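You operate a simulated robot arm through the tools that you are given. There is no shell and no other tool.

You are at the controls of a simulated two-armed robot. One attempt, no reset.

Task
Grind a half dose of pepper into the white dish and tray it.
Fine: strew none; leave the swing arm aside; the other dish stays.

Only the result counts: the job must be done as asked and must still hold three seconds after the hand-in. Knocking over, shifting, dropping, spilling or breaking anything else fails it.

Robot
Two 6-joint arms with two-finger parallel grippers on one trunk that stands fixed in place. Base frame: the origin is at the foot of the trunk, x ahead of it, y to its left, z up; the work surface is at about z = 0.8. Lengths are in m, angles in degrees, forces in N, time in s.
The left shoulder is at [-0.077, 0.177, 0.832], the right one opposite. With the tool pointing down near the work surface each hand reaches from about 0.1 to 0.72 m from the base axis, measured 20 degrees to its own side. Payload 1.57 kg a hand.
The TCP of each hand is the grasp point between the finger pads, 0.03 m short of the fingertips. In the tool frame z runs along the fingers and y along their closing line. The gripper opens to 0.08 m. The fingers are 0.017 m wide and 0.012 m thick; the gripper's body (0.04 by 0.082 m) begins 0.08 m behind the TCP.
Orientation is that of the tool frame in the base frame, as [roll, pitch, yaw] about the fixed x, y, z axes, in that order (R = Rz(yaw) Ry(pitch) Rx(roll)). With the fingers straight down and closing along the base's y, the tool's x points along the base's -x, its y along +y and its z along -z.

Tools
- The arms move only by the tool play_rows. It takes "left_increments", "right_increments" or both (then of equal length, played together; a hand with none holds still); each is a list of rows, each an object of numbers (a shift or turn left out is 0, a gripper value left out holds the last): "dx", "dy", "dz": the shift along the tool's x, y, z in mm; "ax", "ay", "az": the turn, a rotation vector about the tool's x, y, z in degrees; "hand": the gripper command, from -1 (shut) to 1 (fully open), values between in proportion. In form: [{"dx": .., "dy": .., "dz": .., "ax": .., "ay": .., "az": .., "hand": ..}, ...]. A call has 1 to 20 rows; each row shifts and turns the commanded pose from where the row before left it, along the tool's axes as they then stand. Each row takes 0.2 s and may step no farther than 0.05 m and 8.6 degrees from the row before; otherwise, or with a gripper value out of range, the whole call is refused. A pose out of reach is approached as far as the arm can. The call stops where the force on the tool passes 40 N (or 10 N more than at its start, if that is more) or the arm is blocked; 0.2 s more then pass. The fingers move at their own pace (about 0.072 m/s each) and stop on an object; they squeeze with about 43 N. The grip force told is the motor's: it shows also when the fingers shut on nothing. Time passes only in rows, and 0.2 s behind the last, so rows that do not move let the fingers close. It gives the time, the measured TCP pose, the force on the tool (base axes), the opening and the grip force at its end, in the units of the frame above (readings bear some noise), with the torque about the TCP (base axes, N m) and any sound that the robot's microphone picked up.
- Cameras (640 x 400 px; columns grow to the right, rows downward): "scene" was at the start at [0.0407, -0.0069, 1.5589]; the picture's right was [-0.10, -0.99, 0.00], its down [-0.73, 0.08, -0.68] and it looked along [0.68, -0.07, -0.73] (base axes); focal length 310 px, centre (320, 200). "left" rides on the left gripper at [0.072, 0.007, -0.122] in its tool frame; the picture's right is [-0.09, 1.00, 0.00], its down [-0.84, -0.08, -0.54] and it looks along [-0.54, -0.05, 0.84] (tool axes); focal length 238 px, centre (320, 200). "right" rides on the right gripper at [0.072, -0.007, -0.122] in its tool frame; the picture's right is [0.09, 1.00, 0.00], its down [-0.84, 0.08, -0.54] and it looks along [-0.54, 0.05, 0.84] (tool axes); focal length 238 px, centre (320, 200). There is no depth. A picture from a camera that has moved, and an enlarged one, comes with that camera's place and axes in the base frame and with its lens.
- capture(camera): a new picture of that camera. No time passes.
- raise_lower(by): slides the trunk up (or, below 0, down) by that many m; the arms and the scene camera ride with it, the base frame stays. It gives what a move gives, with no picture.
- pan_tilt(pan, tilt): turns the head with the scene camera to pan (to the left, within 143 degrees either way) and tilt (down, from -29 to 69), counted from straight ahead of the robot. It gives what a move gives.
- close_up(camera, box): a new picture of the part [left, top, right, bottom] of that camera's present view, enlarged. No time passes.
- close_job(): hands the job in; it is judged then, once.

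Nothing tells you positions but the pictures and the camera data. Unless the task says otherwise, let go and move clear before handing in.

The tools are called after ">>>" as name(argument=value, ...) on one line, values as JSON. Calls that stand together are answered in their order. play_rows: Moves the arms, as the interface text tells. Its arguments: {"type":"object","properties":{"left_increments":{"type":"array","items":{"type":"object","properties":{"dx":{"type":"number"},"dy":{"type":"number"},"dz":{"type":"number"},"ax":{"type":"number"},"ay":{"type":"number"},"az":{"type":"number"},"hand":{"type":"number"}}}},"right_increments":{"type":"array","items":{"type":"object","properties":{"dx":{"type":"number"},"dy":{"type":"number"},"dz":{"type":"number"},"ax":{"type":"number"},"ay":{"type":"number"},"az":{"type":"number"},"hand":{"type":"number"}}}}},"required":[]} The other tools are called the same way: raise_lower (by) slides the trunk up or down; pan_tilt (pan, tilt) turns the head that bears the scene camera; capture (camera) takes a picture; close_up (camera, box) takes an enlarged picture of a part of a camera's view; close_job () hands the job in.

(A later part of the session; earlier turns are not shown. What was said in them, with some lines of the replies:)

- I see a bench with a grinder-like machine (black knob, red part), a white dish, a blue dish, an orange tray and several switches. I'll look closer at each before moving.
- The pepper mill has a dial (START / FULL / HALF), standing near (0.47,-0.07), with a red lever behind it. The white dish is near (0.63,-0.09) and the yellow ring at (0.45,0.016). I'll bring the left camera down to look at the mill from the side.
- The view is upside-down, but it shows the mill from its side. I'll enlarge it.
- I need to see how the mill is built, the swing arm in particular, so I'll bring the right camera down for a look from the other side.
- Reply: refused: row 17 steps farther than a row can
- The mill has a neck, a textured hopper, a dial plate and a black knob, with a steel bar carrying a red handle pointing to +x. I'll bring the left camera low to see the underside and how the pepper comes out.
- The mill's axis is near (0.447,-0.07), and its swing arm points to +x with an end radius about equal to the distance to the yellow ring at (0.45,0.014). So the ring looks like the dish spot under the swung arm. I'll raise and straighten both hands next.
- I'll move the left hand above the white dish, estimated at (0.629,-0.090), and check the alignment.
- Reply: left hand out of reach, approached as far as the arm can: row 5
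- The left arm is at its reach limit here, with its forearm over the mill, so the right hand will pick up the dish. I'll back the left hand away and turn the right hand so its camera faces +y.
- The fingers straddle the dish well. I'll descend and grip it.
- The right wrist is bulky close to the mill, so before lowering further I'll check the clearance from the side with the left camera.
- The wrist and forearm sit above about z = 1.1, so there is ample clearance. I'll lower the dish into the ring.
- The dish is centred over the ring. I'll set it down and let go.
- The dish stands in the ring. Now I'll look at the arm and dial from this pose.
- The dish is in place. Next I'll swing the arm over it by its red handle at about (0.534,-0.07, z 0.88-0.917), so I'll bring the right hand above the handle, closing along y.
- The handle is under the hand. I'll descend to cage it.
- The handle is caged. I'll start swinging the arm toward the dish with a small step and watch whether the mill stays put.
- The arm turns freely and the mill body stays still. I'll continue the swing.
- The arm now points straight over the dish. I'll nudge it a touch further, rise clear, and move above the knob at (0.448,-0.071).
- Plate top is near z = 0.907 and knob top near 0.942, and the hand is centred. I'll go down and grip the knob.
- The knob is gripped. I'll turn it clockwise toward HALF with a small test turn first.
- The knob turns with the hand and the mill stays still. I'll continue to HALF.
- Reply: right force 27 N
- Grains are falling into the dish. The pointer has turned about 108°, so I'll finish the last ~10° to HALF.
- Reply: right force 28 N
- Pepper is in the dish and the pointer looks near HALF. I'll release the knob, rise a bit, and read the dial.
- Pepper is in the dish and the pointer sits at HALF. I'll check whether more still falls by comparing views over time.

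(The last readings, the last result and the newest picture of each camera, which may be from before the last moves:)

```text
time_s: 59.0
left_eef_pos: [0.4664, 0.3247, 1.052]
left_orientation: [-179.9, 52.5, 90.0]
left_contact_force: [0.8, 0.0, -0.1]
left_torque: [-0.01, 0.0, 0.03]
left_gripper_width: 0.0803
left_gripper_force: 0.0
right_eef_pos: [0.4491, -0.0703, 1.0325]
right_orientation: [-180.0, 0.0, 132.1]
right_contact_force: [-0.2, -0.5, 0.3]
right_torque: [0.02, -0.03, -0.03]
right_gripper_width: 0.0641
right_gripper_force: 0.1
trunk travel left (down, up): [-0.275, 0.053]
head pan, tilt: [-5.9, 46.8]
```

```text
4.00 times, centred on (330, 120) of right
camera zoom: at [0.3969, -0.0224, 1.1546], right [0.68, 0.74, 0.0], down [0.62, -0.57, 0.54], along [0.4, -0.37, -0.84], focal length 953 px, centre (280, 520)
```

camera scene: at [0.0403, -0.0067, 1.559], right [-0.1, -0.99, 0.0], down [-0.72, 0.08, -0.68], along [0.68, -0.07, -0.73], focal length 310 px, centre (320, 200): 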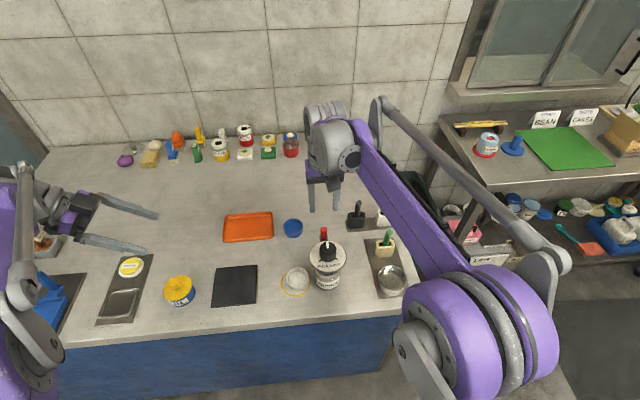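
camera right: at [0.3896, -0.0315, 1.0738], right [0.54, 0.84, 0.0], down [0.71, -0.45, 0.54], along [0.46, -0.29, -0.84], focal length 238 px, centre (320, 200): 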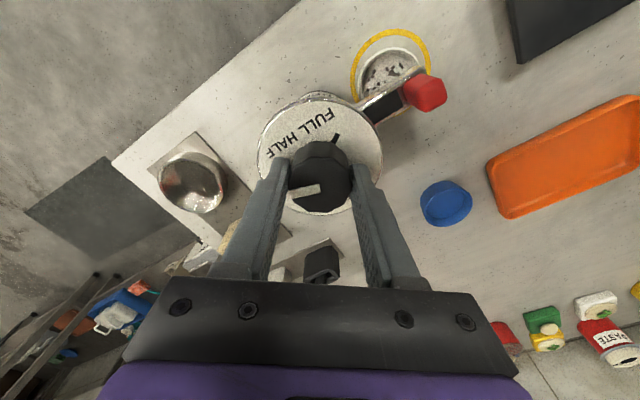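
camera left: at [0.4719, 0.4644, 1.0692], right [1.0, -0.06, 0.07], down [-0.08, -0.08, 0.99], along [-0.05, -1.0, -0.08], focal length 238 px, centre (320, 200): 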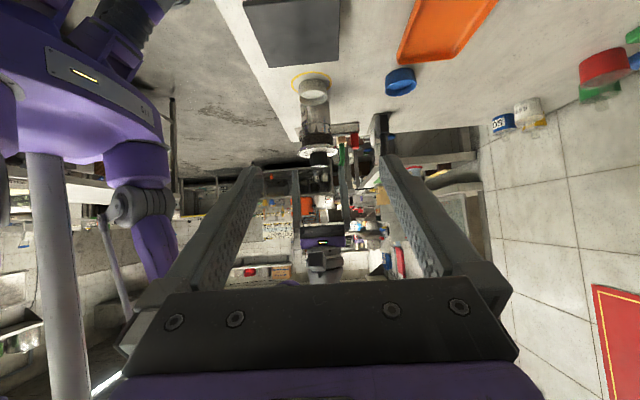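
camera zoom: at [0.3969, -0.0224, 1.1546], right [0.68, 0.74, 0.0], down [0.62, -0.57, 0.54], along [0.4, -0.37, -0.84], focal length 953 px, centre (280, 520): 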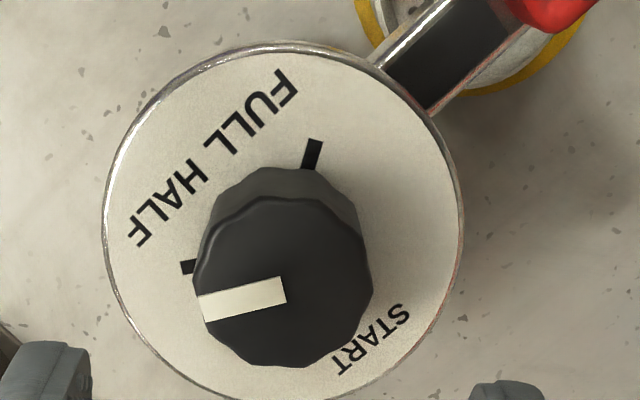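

The dose has stopped and the pointer is parallel with the HALF tick. Now I'll swing the arm back aside by turning the hand and caging the handle again.

>>> play_rows(right_increments=[{"az": -8.12, "hand": 0.1}, {"az": -8.12}, {"az": -8.12}, {"az": -8.12}, {"az": -8.12}, {"az": -8.12}, {"az": -8.12}, {"az": -8.12}, {"az": -8.12}, {"az": -8.12}, {"az": -8.12}, {"az": -8.12}, {"az": -8.12}, {"az": -8.12}, {"az": -8.12}, {"az": -8.12}, {"az": -8.0}])

>>> play_rows(right_increments=[{"dx": -28.9}, {"dx": -28.9}, {"dx": -28.9}, {}])

>>> capture(camera="right")

>>> close_up(camera="left", box=[250, 60, 390, 200])

```text
time_s: 62.6
left_eef_pos: [0.4666, 0.3248, 1.0518]
left_orientation: [-179.8, 52.5, 90.0]
left_contact_force: [0.3, -0.1, 0.2]
left_torque: [0.02, 0.0, 0.01]
left_gripper_width: 0.0802
left_gripper_force: 0.0
right_eef_pos: [0.4497, -0.0703, 1.0325]
right_orientation: [-180.0, 0.0, -89.8]
right_contact_force: [0.3, -1.3, -0.7]
right_torque: [0.02, -0.01, 0.0]
right_gripper_width: 0.044
right_gripper_force: 0.0
trunk travel left (down, up): [-0.275, 0.053]
head pan, tilt: [-5.9, 46.8]
```

```text
time_s: 63.6
left_eef_pos: [0.4665, 0.3244, 1.0511]
left_orientation: [-180.0, 52.5, 90.0]
left_contact_force: [-0.2, -0.1, 0.0]
left_torque: [0.01, 0.0, 0.0]
left_gripper_width: 0.0798
left_gripper_force: 0.0
right_eef_pos: [0.4494, 0.0168, 1.0348]
right_orientation: [179.9, 0.0, -90.0]
right_contact_force: [0.0, 0.1, 0.4]
right_torque: [0.04, 0.02, 0.01]
right_gripper_width: 0.0441
right_gripper_force: 0.1
trunk travel left (down, up): [-0.275, 0.053]
head pan, tilt: [-5.9, 46.8]
```

```text
taken
camera right: at [0.4562, -0.0561, 1.1542], right [-1.0, -0.09, 0.0], down [-0.08, 0.84, 0.54], along [-0.05, 0.54, -0.84], focal length 238 px, centre (320, 200)
```

right: 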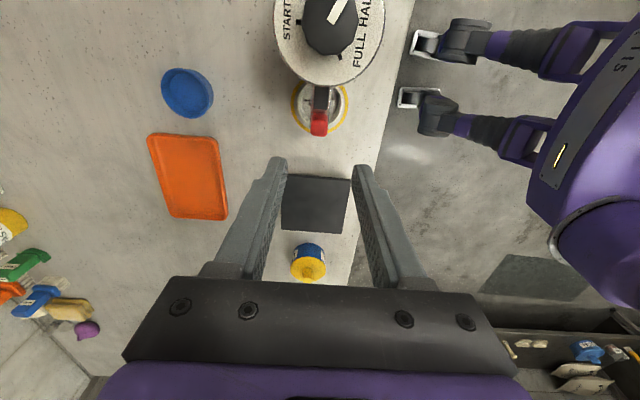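

```text
2.86 times, centred on (320, 130) of left
camera zoom: at [0.4719, 0.464, 1.0694], right [1.0, -0.06, 0.07], down [-0.08, -0.08, 0.99], along [-0.05, -1.0, -0.08], focal length 681 px, centre (320, 400)
```

zoom: 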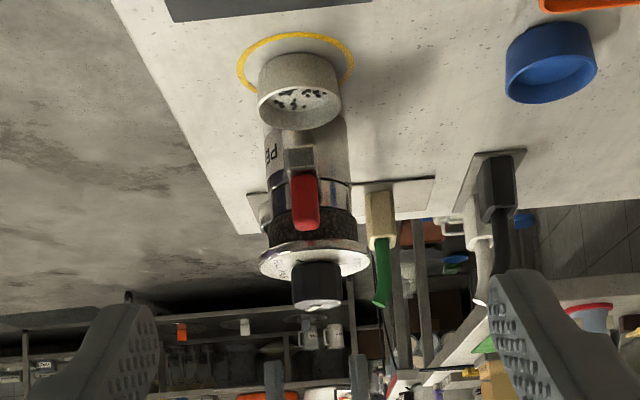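

>>> play_rows(right_increments=[{"dz": 35}, {"dz": 35}, {"dz": 30}, {"dz": 16}, {"hand": -0.3}, {"hand": -0.3}, {}])

>>> capture(camera="right")

```text
time_s: 65.2
left_eef_pos: [0.467, 0.3246, 1.0517]
left_orientation: [-179.9, 52.5, 90.0]
left_contact_force: [0.3, -0.2, 0.9]
left_torque: [-0.03, 0.02, -0.03]
left_gripper_width: 0.0799
left_gripper_force: 0.1
right_eef_pos: [0.4493, 0.0165, 0.9163]
right_orientation: [180.0, 0.0, -90.0]
right_contact_force: [0.6, 0.7, 0.1]
right_torque: [0.01, 0.02, -0.03]
right_gripper_width: 0.028
right_gripper_force: 0.1
trunk travel left (down, up): [-0.275, 0.053]
head pan, tilt: [-5.9, 46.8]
```

```text
taken
camera right: at [0.4566, -0.0567, 1.0379], right [-1.0, -0.09, 0.0], down [-0.08, 0.84, 0.54], along [-0.05, 0.54, -0.84], focal length 238 px, centre (320, 200)
```

right: 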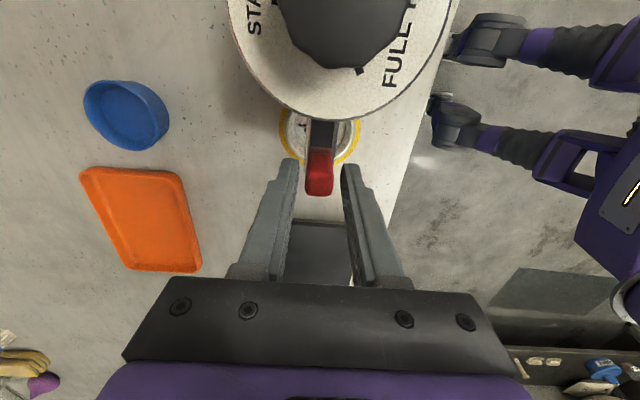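

>>> play_rows(right_increments=[{"dx": 0.886, "dy": -12.38, "az": 8.182}, {"dx": 0.886, "dy": -12.38, "az": 8.182}, {"dx": 0.886, "dy": -12.38, "az": 8.182}, {"dx": 0.886, "dy": -12.38, "az": 8.182}, {"dx": 0.886, "dy": -12.38, "az": 8.182}, {"dx": 0.886, "dy": -12.38, "az": 8.182}, {"dx": 0.886, "dy": -12.38, "az": 8.182}, {"dx": 0.886, "dy": -12.38, "az": 8.182}, {"dx": 0.886, "dy": -12.38, "az": 8.182}, {"dx": 0.886, "dy": -12.38, "az": 8.182}, {"dx": 0.886, "dy": -12.38, "az": 8.182}, {}])

>>> capture(camera="right")

>>> close_up(camera="scene", box=[260, 190, 380, 300])

```text
time_s: 67.8
left_eef_pos: [0.4672, 0.3253, 1.052]
left_orientation: [-180.0, 52.4, 90.1]
left_contact_force: [0.6, -0.5, 0.2]
left_torque: [0.0, 0.0, -0.02]
left_gripper_width: 0.08
left_gripper_force: 0.0
right_eef_pos: [0.5366, -0.0704, 0.9164]
right_orientation: [179.9, 0.0, 179.9]
right_contact_force: [0.4, 0.2, -0.2]
right_torque: [0.0, 0.01, -0.01]
right_gripper_width: 0.0279
right_gripper_force: 0.1
trunk travel left (down, up): [-0.275, 0.053]
head pan, tilt: [-5.9, 46.8]
```

```text
taken
camera right: at [0.4651, -0.0776, 1.0377], right [-0.09, 1.0, 0.0], down [0.84, 0.08, 0.54], along [0.54, 0.05, -0.84], focal length 238 px, centre (320, 200)
```

right: 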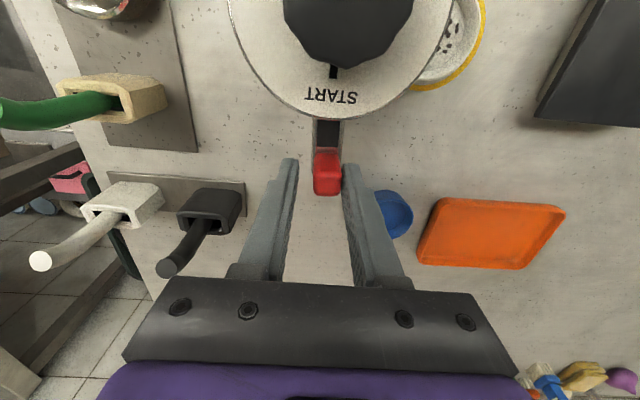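

```text
3.64 times, centred on (320, 245) of scene
camera zoom: at [0.0408, -0.0067, 1.5589], right [-0.1, -0.99, 0.0], down [-0.73, 0.08, -0.68], along [0.68, -0.07, -0.73], focal length 1126 px, centre (320, 36)
```

zoom: 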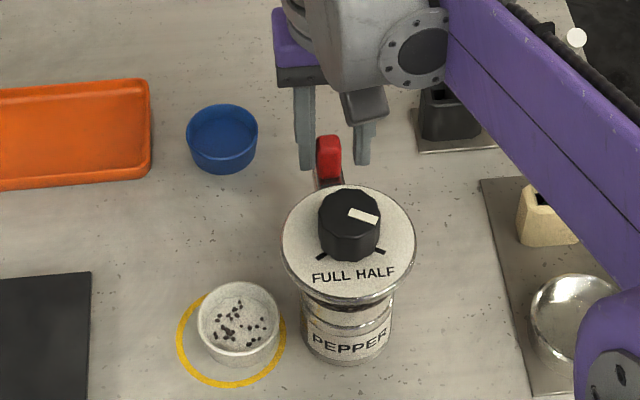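

>>> play_rows(right_increments=[{"dy": -5.5, "az": 3}, {}, {"dy": 3}, {"dz": -30}, {"dz": -40}, {"dz": -40}, {"dz": -30}])

>>> close_up(camera="right", box=[220, 0, 440, 180])

>>> close_up(camera="scene", box=[260, 190, 380, 300])

```text
time_s: 69.4
left_eef_pos: [0.4654, 0.3242, 1.0518]
left_orientation: [-180.0, 52.5, 90.1]
left_contact_force: [0.4, 0.2, 0.0]
left_torque: [-0.02, 0.01, 0.0]
left_gripper_width: 0.0798
left_gripper_force: 0.1
right_eef_pos: [0.5371, -0.0744, 1.0557]
right_orientation: [-180.0, 0.0, 177.1]
right_contact_force: [0.1, -0.4, 1.0]
right_torque: [0.0, 0.05, 0.02]
right_gripper_width: 0.028
right_gripper_force: 0.1
trunk travel left (down, up): [-0.275, 0.053]
head pan, tilt: [-5.9, 46.8]
```

```text
2.22 times, centred on (330, 90) of right
camera zoom: at [0.4652, -0.0766, 1.1777], right [-0.04, 1.0, 0.0], down [0.84, 0.03, 0.54], along [0.54, 0.02, -0.84], focal length 530 px, centre (298, 444)
```

zoom: 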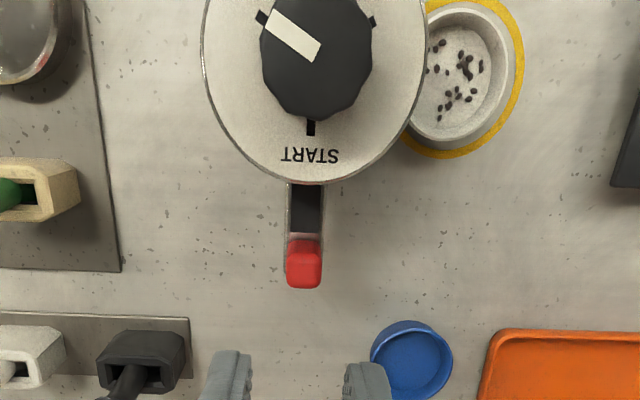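

```text
3.64 times, centred on (320, 245) of scene
camera zoom: at [0.0406, -0.0068, 1.5589], right [-0.1, -0.99, 0.0], down [-0.72, 0.08, -0.68], along [0.68, -0.07, -0.73], focal length 1126 px, centre (320, 36)
```

zoom: 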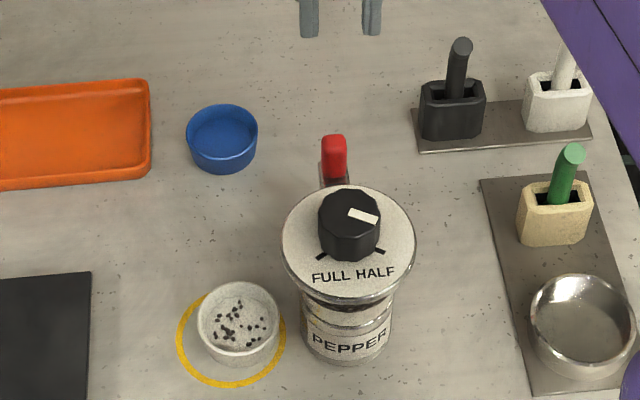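

The swing arm is back aside exactly as before and the dose is in the dish. I'll retreat the right hand and bring the left hand over the dish for traying.

>>> play_rows(right_increments=[{"dx": 16, "dy": -44, "dz": -15}, {"dx": 16, "dy": -44, "dz": -15}, {"dx": 16, "dy": -44, "dz": -15}, {"dx": 16, "dy": -44, "dz": -15}, {"dx": 16, "dy": -44, "dz": -15}])

>>> play_rows(left_increments=[{"ay": 7.5}, {"ay": 7.5}, {"ay": 7.5}, {"ay": 7.5}, {"ay": 7.5}, {"ay": 7.5}, {"ay": 7.5}, {"dx": -44.2, "dy": -2.2, "dz": 7.4}, {"dx": -44.2, "dy": -2.2, "dz": 7.4}, {"dx": -44.2, "dy": -2.2, "dz": 7.4}, {"dx": -44.2, "dy": -2.2, "dz": 7.4}, {"dx": -44.2, "dy": -2.2, "dz": 7.4}, {"dx": -44.2, "dy": -2.2, "dz": 7.4}, {"dx": -44.2, "dy": -2.2, "dz": 7.4}, {}])

>>> capture(camera="left")

>>> capture(camera="scene")

```text
time_s: 70.6
left_eef_pos: [0.4666, 0.3245, 1.0526]
left_orientation: [180.0, 52.5, 89.9]
left_contact_force: [0.7, 0.6, 0.4]
left_torque: [0.01, 0.02, -0.01]
left_gripper_width: 0.0798
left_gripper_force: 0.0
right_eef_pos: [0.4451, -0.2903, 1.1306]
right_orientation: [180.0, 0.0, 177.1]
right_contact_force: [-0.1, 0.9, -0.3]
right_torque: [0.01, 0.0, -0.02]
right_gripper_width: 0.0279
right_gripper_force: 0.1
trunk travel left (down, up): [-0.275, 0.053]
head pan, tilt: [-5.9, 46.8]
```

```text
time_s: 73.8
left_eef_pos: [0.4503, 0.0145, 0.9994]
left_orientation: [-179.9, 0.0, 90.0]
left_contact_force: [-0.8, -1.0, -0.5]
left_torque: [-0.01, -0.01, 0.0]
left_gripper_width: 0.0802
left_gripper_force: 0.1
right_eef_pos: [0.4453, -0.2878, 1.1307]
right_orientation: [-180.0, 0.0, 177.1]
right_contact_force: [-0.2, 0.4, 0.3]
right_torque: [-0.04, -0.02, -0.02]
right_gripper_width: 0.0282
right_gripper_force: 0.0
trunk travel left (down, up): [-0.275, 0.053]
head pan, tilt: [-5.9, 46.8]
```

```text
taken
camera left: at [0.4558, 0.0857, 1.1215], right [1.0, -0.09, 0.0], down [-0.08, -0.84, 0.54], along [-0.05, -0.54, -0.84], focal length 238 px, centre (320, 200)
```

left: 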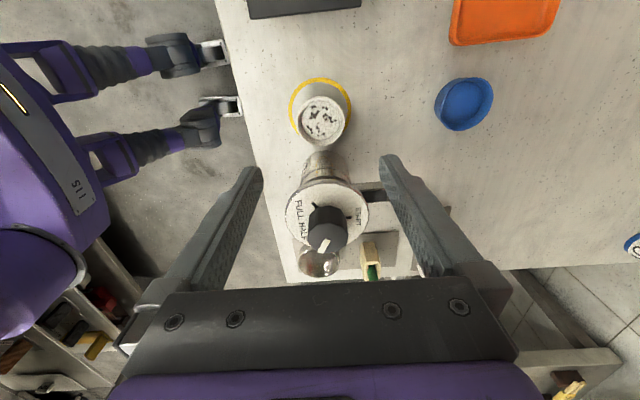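

```text
taken
camera scene: at [0.0405, -0.0062, 1.559], right [-0.1, -0.99, 0.0], down [-0.72, 0.08, -0.68], along [0.68, -0.07, -0.73], focal length 310 px, centre (320, 200)
```

scene: 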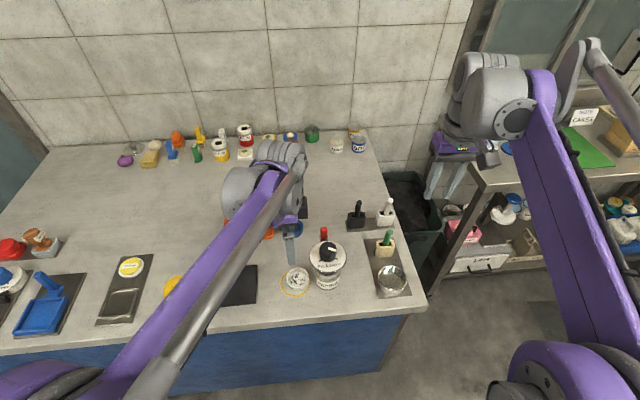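

>>> play_rows(left_increments=[{"dz": 40}, {"dz": 40}, {"dz": 35}, {}])

>>> capture(camera="left")

```text
time_s: 74.8
left_eef_pos: [0.4502, 0.0158, 0.884]
left_orientation: [180.0, 0.0, 89.9]
left_contact_force: [0.2, -0.5, 0.5]
left_torque: [0.02, -0.03, 0.02]
left_gripper_width: 0.0799
left_gripper_force: 0.0
right_eef_pos: [0.4445, -0.289, 1.1298]
right_orientation: [-180.0, 0.1, 177.0]
right_contact_force: [0.1, -0.6, -0.7]
right_torque: [0.01, 0.0, -0.03]
right_gripper_width: 0.0281
right_gripper_force: 0.1
trunk travel left (down, up): [-0.275, 0.053]
head pan, tilt: [-5.9, 46.8]
```

```text
taken
camera left: at [0.4569, 0.0864, 1.0059], right [1.0, -0.09, 0.0], down [-0.08, -0.84, 0.54], along [-0.05, -0.54, -0.84], focal length 238 px, centre (320, 200)
```

left: 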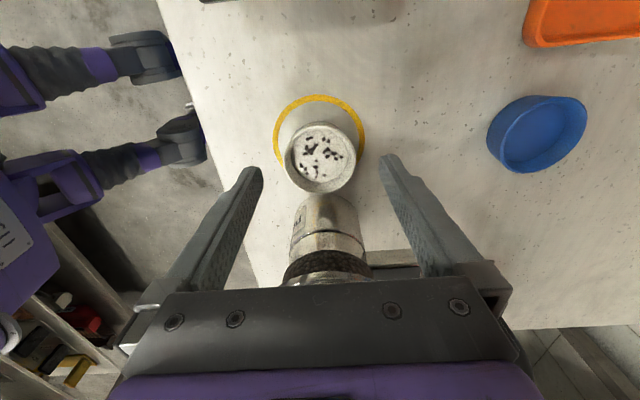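

>>> play_rows(left_increments=[{"dz": 25}, {"dz": 19}, {}, {"hand": 0.6}, {"hand": 0.52}, {"hand": 0.47}, {"hand": -1}, {"hand": -1}, {"hand": -1}])

>>> capture(camera="left")

```text
time_s: 76.8
left_eef_pos: [0.4523, 0.014, 0.8413]
left_orientation: [-179.9, 0.1, 90.0]
left_contact_force: [0.1, -0.6, 0.8]
left_torque: [-0.01, 0.0, 0.01]
left_gripper_width: 0.0571
left_gripper_force: 42.7
right_eef_pos: [0.4463, -0.289, 1.1302]
right_orientation: [180.0, -0.1, 177.0]
right_contact_force: [-0.8, 0.1, -1.0]
right_torque: [0.02, -0.02, 0.02]
right_gripper_width: 0.0277
right_gripper_force: 0.1
trunk travel left (down, up): [-0.275, 0.053]
head pan, tilt: [-5.9, 46.8]
```

```text
taken
camera left: at [0.457, 0.086, 0.9623], right [1.0, -0.09, 0.0], down [-0.08, -0.84, 0.54], along [-0.05, -0.54, -0.84], focal length 238 px, centre (320, 200)
```

left: 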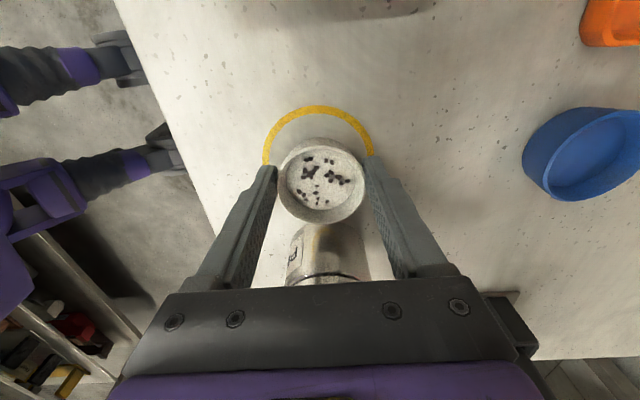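

The dish is gripped. I'll lift it gently and move it toward +y, away from the mill.

>>> play_rows(left_increments=[{"dz": -4}, {"dz": -8}, {"dz": -14}, {"dz": -18}, {"dz": -18}, {"dz": -16}, {"dz": -10}, {"dz": -4}, {"dx": 5}, {"dx": 10}, {"dx": 16}, {"dx": 20}, {"dx": 20}, {"dx": 16}, {"dx": 10}, {"dx": 5}, {}])

>>> capture(camera="left")

>>> close_up(camera="scene", box=[190, 180, 400, 310])

```text
time_s: 80.4
left_eef_pos: [0.4508, 0.1187, 0.9324]
left_orientation: [179.9, 0.0, 90.0]
left_contact_force: [-0.1, 0.9, -0.3]
left_torque: [0.0, -0.01, 0.0]
left_gripper_width: 0.0568
left_gripper_force: 43.3
right_eef_pos: [0.4459, -0.2897, 1.1315]
right_orientation: [180.0, -0.1, 177.0]
right_contact_force: [0.3, 0.3, 0.2]
right_torque: [-0.01, 0.01, 0.01]
right_gripper_width: 0.028
right_gripper_force: 0.0
trunk travel left (down, up): [-0.275, 0.053]
head pan, tilt: [-5.9, 46.8]
```

```text
taken
camera left: at [0.4559, 0.189, 1.0549], right [1.0, -0.09, 0.0], down [-0.08, -0.84, 0.54], along [-0.05, -0.54, -0.84], focal length 238 px, centre (320, 200)
```

left: 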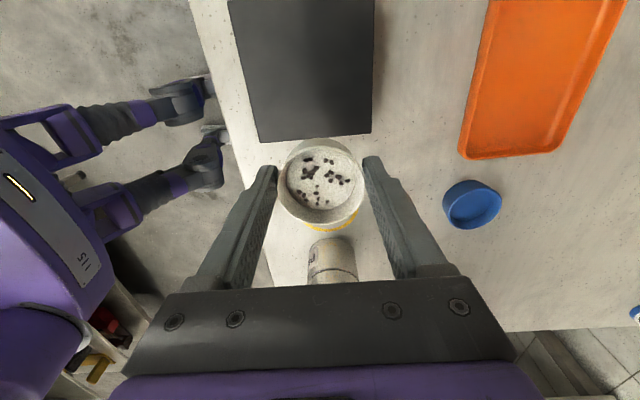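

```text
3.05 times, centred on (295, 245) of scene
camera zoom: at [0.0408, -0.0069, 1.5589], right [-0.1, -0.99, 0.0], down [-0.73, 0.08, -0.68], along [0.68, -0.07, -0.73], focal length 943 px, centre (396, 63)
```

zoom: 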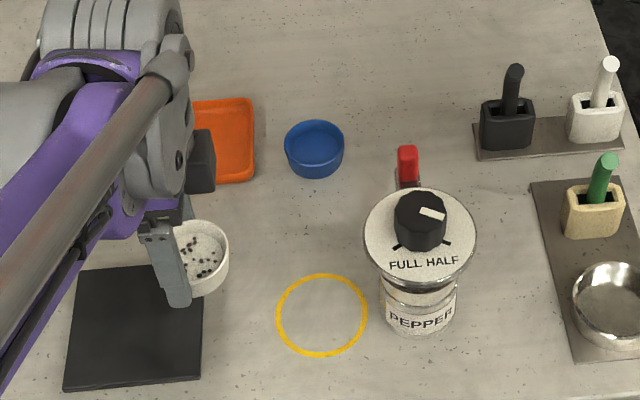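

The grains are all in the dish and the bench is clean. I'll turn the hand so it closes along y, which suits the narrow tray.

>>> play_rows(left_increments=[{"az": -3}, {"az": -6}, {"az": -6}, {"az": -6}, {"az": -6}, {"az": -6}, {"az": -6}, {"az": -6}, {"az": -6}, {"az": -6}, {"az": -6}, {"az": -6}, {"az": -6}, {"az": -6}, {"az": -6}, {"az": -3}, {}])

>>> capture(camera="left")

```text
time_s: 84.0
left_eef_pos: [0.4512, 0.1174, 0.9331]
left_orientation: [180.0, 0.1, 180.0]
left_contact_force: [-0.5, 0.3, -0.4]
left_torque: [0.02, -0.01, 0.0]
left_gripper_width: 0.0573
left_gripper_force: 42.5
right_eef_pos: [0.4465, -0.2892, 1.1315]
right_orientation: [179.9, 0.0, 177.0]
right_contact_force: [-0.4, -1.2, -0.4]
right_torque: [-0.04, 0.0, 0.05]
right_gripper_width: 0.0279
right_gripper_force: 0.1
trunk travel left (down, up): [-0.275, 0.053]
head pan, tilt: [-5.9, 46.8]
```

```text
taken
camera left: at [0.3777, 0.123, 1.0548], right [0.09, 1.0, 0.0], down [0.84, -0.08, 0.54], along [0.54, -0.05, -0.84], focal length 238 px, centre (320, 200)
```

left: 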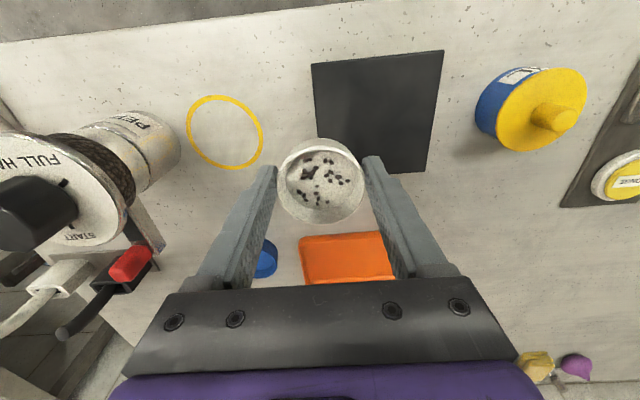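

>>> play_rows(left_increments=[{"dx": -6, "dy": 1}, {"dx": -12, "dy": 2}, {"dx": -18, "dy": 3}, {"dx": -20, "dy": 3}, {"dx": -20, "dy": 3}, {"dx": -20, "dy": 3}, {"dx": -20, "dy": 3}, {"dx": -20, "dy": 3}, {"dx": -20, "dy": 3}, {"dx": -18, "dy": 3}, {"dx": -10, "dy": 2}, {"dx": -6, "dy": 1}, {}])

>>> capture(camera="left")

>>> close_up(camera="scene", box=[190, 160, 350, 270])

```text
time_s: 86.8
left_eef_pos: [0.6415, 0.1481, 0.9322]
left_orientation: [179.9, 0.0, 180.0]
left_contact_force: [-0.6, -0.1, -1.6]
left_torque: [-0.03, 0.03, 0.0]
left_gripper_width: 0.0573
left_gripper_force: 43.5
right_eef_pos: [0.4459, -0.2881, 1.131]
right_orientation: [-180.0, 0.0, 177.0]
right_contact_force: [0.5, 0.7, 0.5]
right_torque: [-0.02, 0.01, 0.02]
right_gripper_width: 0.028
right_gripper_force: 0.2
trunk travel left (down, up): [-0.275, 0.053]
head pan, tilt: [-5.9, 46.8]
```

```text
taken
camera left: at [0.5681, 0.153, 1.0549], right [0.09, 1.0, 0.0], down [0.84, -0.08, 0.54], along [0.54, -0.05, -0.84], focal length 238 px, centre (320, 200)
```

left: 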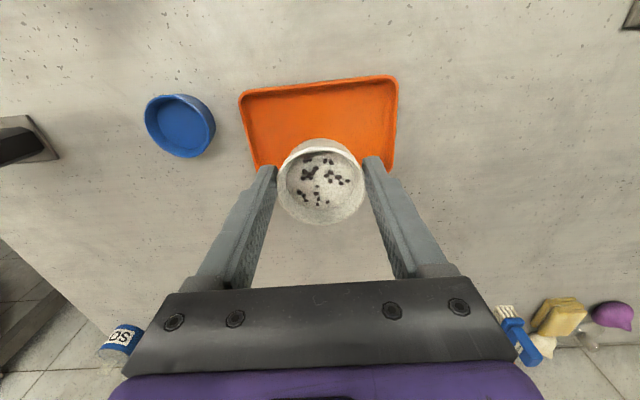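

```text
3.64 times, centred on (270, 215) of scene
camera zoom: at [0.0406, -0.0068, 1.559], right [-0.1, -0.99, 0.0], down [-0.72, 0.08, -0.68], along [0.68, -0.07, -0.73], focal length 1126 px, centre (502, 146)
```

zoom: 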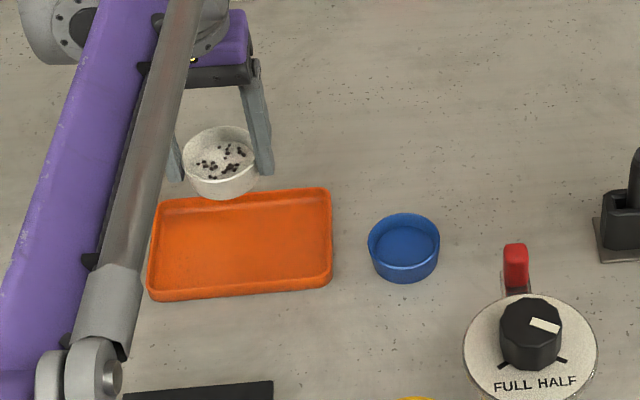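

The dish is centred over the tray (x 0.594-0.692, y 0.075-0.22). I'll lower it gently.

>>> play_rows(left_increments=[{"dz": 5}, {"dx": -1, "dz": 12}, {"dz": 16}, {"dz": 16}, {"dz": 14}, {"dz": 9}, {"dz": 4}, {}])

>>> capture(camera="left")

>>> close_up(camera="scene", box=[190, 160, 350, 270])

```text
time_s: 88.6
left_eef_pos: [0.6417, 0.1485, 0.8573]
left_orientation: [-180.0, 0.1, 180.0]
left_contact_force: [0.8, 0.2, -0.6]
left_torque: [-0.03, -0.01, 0.04]
left_gripper_width: 0.0569
left_gripper_force: 43.5
right_eef_pos: [0.446, -0.2904, 1.1313]
right_orientation: [-179.9, 0.0, 177.0]
right_contact_force: [0.4, 0.2, -0.3]
right_torque: [0.02, -0.02, 0.0]
right_gripper_width: 0.0279
right_gripper_force: 0.2
trunk travel left (down, up): [-0.275, 0.053]
head pan, tilt: [-5.9, 46.8]
```

```text
taken
camera left: at [0.569, 0.1531, 0.979], right [0.09, 1.0, 0.0], down [0.84, -0.08, 0.54], along [0.54, -0.05, -0.84], focal length 238 px, centre (320, 200)
```

left: 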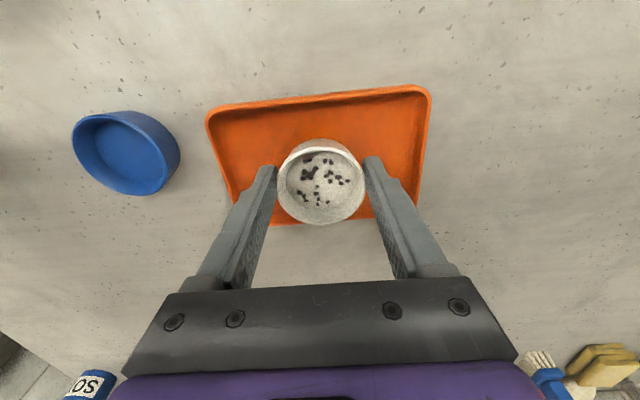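

```text
3.64 times, centred on (270, 215) of scene
camera zoom: at [0.0408, -0.0068, 1.559], right [-0.1, -0.99, 0.0], down [-0.73, 0.08, -0.68], along [0.68, -0.07, -0.73], focal length 1126 px, centre (502, 146)
```

zoom: 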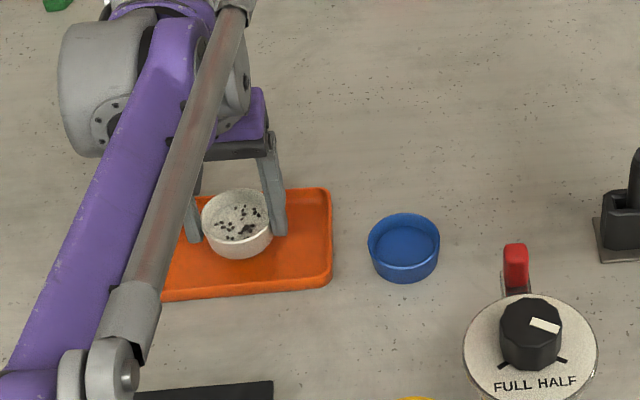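

>>> play_rows(left_increments=[{"dz": 3}, {"dz": 2}, {"dz": 1.5}, {}])

```text
time_s: 89.6
left_eef_pos: [0.6419, 0.1476, 0.8505]
left_orientation: [-180.0, -0.1, -180.0]
left_contact_force: [0.3, 0.2, 0.1]
left_torque: [-0.03, 0.02, 0.01]
left_gripper_width: 0.0571
left_gripper_force: 43.3
right_eef_pos: [0.446, -0.2888, 1.1306]
right_orientation: [-179.9, -0.1, 177.0]
right_contact_force: [0.3, -0.3, 0.3]
right_torque: [-0.03, -0.03, 0.03]
right_gripper_width: 0.028
right_gripper_force: 0.2
trunk travel left (down, up): [-0.275, 0.053]
head pan, tilt: [-5.9, 46.8]
```

>>> play_rows(left_increments=[{"dz": 1.5}, {"dz": 1}, {}])

```text
time_s: 90.4
left_eef_pos: [0.6411, 0.1469, 0.8469]
left_orientation: [180.0, 0.0, -179.8]
left_contact_force: [-0.1, -0.1, -0.6]
left_torque: [-0.02, 0.06, 0.02]
left_gripper_width: 0.0569
left_gripper_force: 42.9
right_eef_pos: [0.4459, -0.2886, 1.1294]
right_orientation: [180.0, -0.1, 177.0]
right_contact_force: [0.3, -0.4, 0.1]
right_torque: [-0.04, 0.01, 0.03]
right_gripper_width: 0.0277
right_gripper_force: 0.0
trunk travel left (down, up): [-0.275, 0.053]
head pan, tilt: [-5.9, 46.8]
```

>>> play_rows(left_increments=[{"dz": 1}, {}])

>>> play_rows(left_increments=[{"dz": 1}, {}])

```text
time_s: 91.0
left_eef_pos: [0.6417, 0.1477, 0.8468]
left_orientation: [-179.9, 0.0, -180.0]
left_contact_force: [0.0, 0.5, -0.5]
left_torque: [-0.03, 0.01, 0.02]
left_gripper_width: 0.0571
left_gripper_force: 43.3
right_eef_pos: [0.4469, -0.2894, 1.1303]
right_orientation: [179.9, 0.0, 177.0]
right_contact_force: [-0.1, 0.1, 0.2]
right_torque: [-0.01, 0.0, -0.01]
right_gripper_width: 0.0279
right_gripper_force: 0.1
trunk travel left (down, up): [-0.275, 0.053]
head pan, tilt: [-5.9, 46.8]
```

```text
time_s: 91.6
left_eef_pos: [0.6427, 0.1463, 0.8451]
left_orientation: [179.9, 0.0, -179.9]
left_contact_force: [0.2, 0.3, -0.6]
left_torque: [-0.01, -0.02, 0.0]
left_gripper_width: 0.057
left_gripper_force: 43.2
right_eef_pos: [0.4459, -0.2888, 1.1306]
right_orientation: [-180.0, 0.1, 177.0]
right_contact_force: [0.4, 0.2, -0.3]
right_torque: [-0.04, -0.03, 0.02]
right_gripper_width: 0.028
right_gripper_force: 0.1
trunk travel left (down, up): [-0.275, 0.053]
head pan, tilt: [-5.9, 46.8]
```

>>> play_rows(left_increments=[{"dz": 0.8}, {}])

>>> play_rows(left_increments=[{"dz": 0.8}, {}])

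```text
time_s: 92.2
left_eef_pos: [0.6417, 0.1482, 0.8438]
left_orientation: [-180.0, 0.0, -180.0]
left_contact_force: [0.7, 0.3, -1.7]
left_torque: [0.0, 0.03, -0.03]
left_gripper_width: 0.0569
left_gripper_force: 42.6
right_eef_pos: [0.4458, -0.2877, 1.1311]
right_orientation: [-180.0, 0.0, 177.0]
right_contact_force: [0.5, -0.2, -0.2]
right_torque: [-0.02, 0.0, 0.01]
right_gripper_width: 0.0281
right_gripper_force: 0.1
trunk travel left (down, up): [-0.275, 0.053]
head pan, tilt: [-5.9, 46.8]
```

```text
time_s: 92.8
left_eef_pos: [0.6413, 0.1473, 0.8441]
left_orientation: [-180.0, 0.0, -179.9]
left_contact_force: [0.4, -0.7, 1.7]
left_torque: [-0.05, 0.0, -0.03]
left_gripper_width: 0.057
left_gripper_force: 43.6
right_eef_pos: [0.445, -0.2882, 1.1317]
right_orientation: [-179.9, -0.1, 177.0]
right_contact_force: [0.7, -0.1, 0.3]
right_torque: [-0.01, -0.01, -0.01]
right_gripper_width: 0.028
right_gripper_force: 0.1
trunk travel left (down, up): [-0.275, 0.053]
head pan, tilt: [-5.9, 46.8]
```

>>> play_rows(left_increments=[{"dz": 0.5}, {}])

```text
time_s: 93.4
left_eef_pos: [0.6421, 0.1476, 0.8431]
left_orientation: [179.9, 0.0, -180.0]
left_contact_force: [2.1, -0.5, 7.0]
left_torque: [-0.04, -0.11, -0.02]
left_gripper_width: 0.0569
left_gripper_force: 42.8
right_eef_pos: [0.4448, -0.2895, 1.1316]
right_orientation: [180.0, 0.1, 177.0]
right_contact_force: [0.0, -0.2, -0.6]
right_torque: [-0.03, 0.02, 0.02]
right_gripper_width: 0.028
right_gripper_force: 0.1
trunk travel left (down, up): [-0.275, 0.053]
head pan, tilt: [-5.9, 46.8]
```

The dish rests on the tray floor (7 N contact). I'll release gently and rise.

>>> play_rows(left_increments=[{"dz": -0.3}, {"hand": 0.46}, {"hand": 0.55}, {"hand": 0.7}, {"hand": 0.8}, {}, {"dz": -6}, {"dz": -15}, {"dz": -25}, {"dz": -35}, {"dz": -35}, {}])

>>> capture(camera="left")

>>> close_up(camera="scene", box=[190, 160, 350, 270])

```text
time_s: 96.0
left_eef_pos: [0.6426, 0.1476, 0.9593]
left_orientation: [180.0, 0.0, -180.0]
left_contact_force: [-0.6, 0.1, 0.4]
left_torque: [0.01, 0.02, 0.04]
left_gripper_width: 0.0718
left_gripper_force: 0.1
right_eef_pos: [0.4454, -0.2892, 1.1305]
right_orientation: [-180.0, 0.0, 177.0]
right_contact_force: [-0.6, 0.5, -0.3]
right_torque: [-0.02, -0.03, 0.02]
right_gripper_width: 0.0279
right_gripper_force: 0.0
trunk travel left (down, up): [-0.275, 0.053]
head pan, tilt: [-5.9, 46.8]
```

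```text
taken
camera left: at [0.5695, 0.1526, 1.0823], right [0.09, 1.0, 0.0], down [0.84, -0.08, 0.54], along [0.54, -0.05, -0.84], focal length 238 px, centre (320, 200)
```

left: 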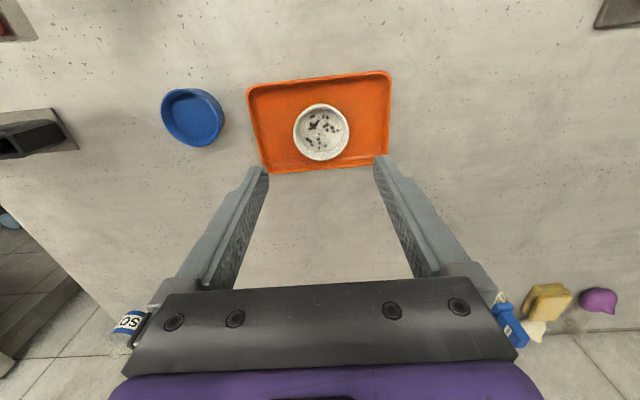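

```text
3.64 times, centred on (270, 215) of scene
camera zoom: at [0.0409, -0.0068, 1.5589], right [-0.1, -0.99, 0.0], down [-0.73, 0.08, -0.68], along [0.68, -0.07, -0.73], focal length 1126 px, centre (502, 146)
```

zoom: 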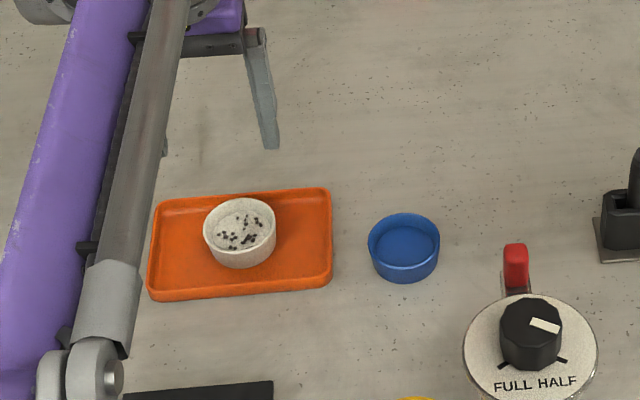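

The dish stands in the tray with all its grains. I'll move the left hand clear and take a final look.

>>> play_rows(left_increments=[{"dx": 20, "dy": 15, "dz": -20}, {"dx": 25, "dy": 20, "dz": -25}, {"dx": 25, "dy": 20, "dz": -25}, {"dx": 25, "dy": 20, "dz": -25}, {"dx": 25, "dy": 20, "dz": -25}, {}])

>>> capture(camera="scene")

>>> close_up(camera="scene", box=[200, 180, 420, 310])

>>> close_up(camera="left", box=[160, 60, 420, 260])

```text
time_s: 97.4
left_eef_pos: [0.5228, 0.243, 1.0795]
left_orientation: [-180.0, 0.0, 180.0]
left_contact_force: [0.3, -0.2, -0.9]
left_torque: [0.0, 0.02, -0.05]
left_gripper_width: 0.0719
left_gripper_force: 0.1
right_eef_pos: [0.4459, -0.2894, 1.1295]
right_orientation: [180.0, 0.0, 177.1]
right_contact_force: [0.0, -0.2, 0.3]
right_torque: [-0.01, 0.0, -0.02]
right_gripper_width: 0.0277
right_gripper_force: 0.0
trunk travel left (down, up): [-0.275, 0.053]
head pan, tilt: [-5.9, 46.8]
```

```text
taken
camera scene: at [0.0415, -0.007, 1.5589], right [-0.1, -0.99, 0.0], down [-0.73, 0.08, -0.68], along [0.68, -0.07, -0.73], focal length 310 px, centre (320, 200)
```

scene: 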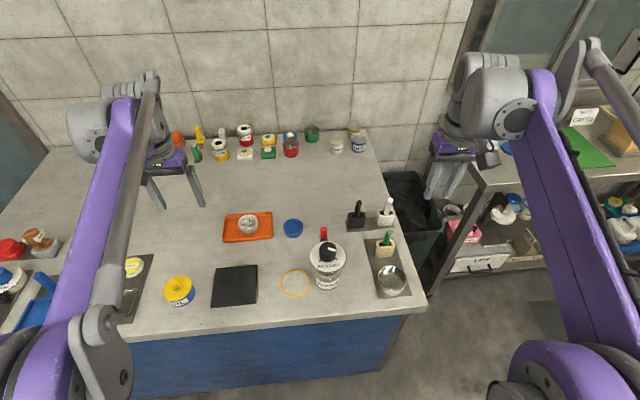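

```text
2.91 times, centred on (310, 245) of scene
camera zoom: at [0.0415, -0.007, 1.5589], right [-0.1, -0.99, 0.0], down [-0.73, 0.08, -0.68], along [0.68, -0.07, -0.73], focal length 900 px, centre (349, 69)
```

zoom: 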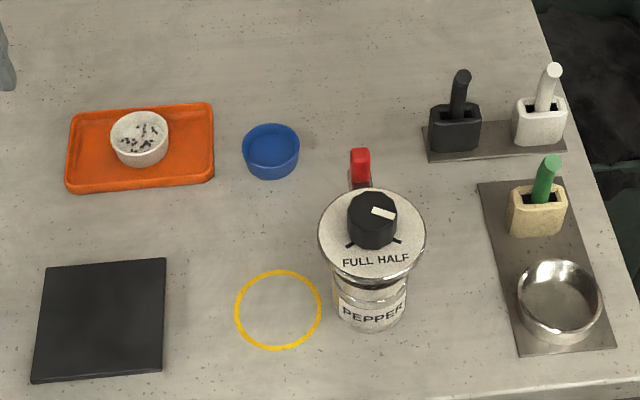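

```text
2.00 times, centred on (290, 160) of left
camera zoom: at [0.4488, 0.2486, 1.2013], right [0.09, 1.0, 0.0], down [0.84, -0.08, 0.54], along [0.54, -0.05, -0.84], focal length 477 px, centre (380, 280)
```

zoom: 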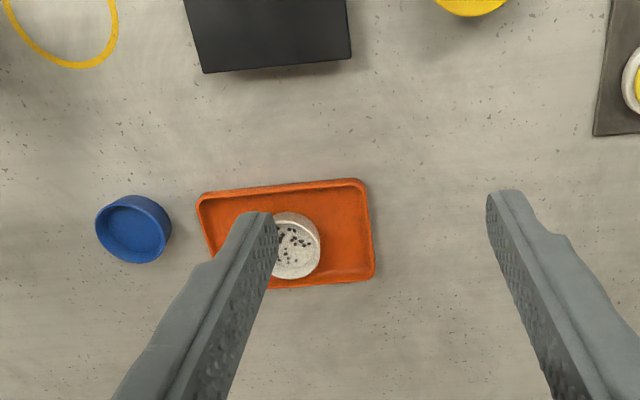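

The white dish with its half dose is in the tray and no pepper is on the bench. The swing arm is back aside, the blue dish hasn't moved, and both hands are clear, so I'm handing in.

>>> close_job()

```text
The job is handed in.
```

The white dish is on the orange tray with a half dose of pepper in it, and I've handed the job in. I don't have the verdict.

- **Dose:** I set the dish in the yellow ring, swung the arm over it and turned the dial clockwise from START to HALF. The grains stopped falling on their own. I left the dial at HALF, since you didn't ask for it to go back to START.
- **Spill:** I saw no pepper on the bench in the final pictures.
- **Swing arm:** it had to be moved to fill the dish. I put it back where it stood at the start.
- **Other items:** the blue dish stayed where it was. The mill may have moved about a millimetre while I turned the dial, and looked back in place once I let go.
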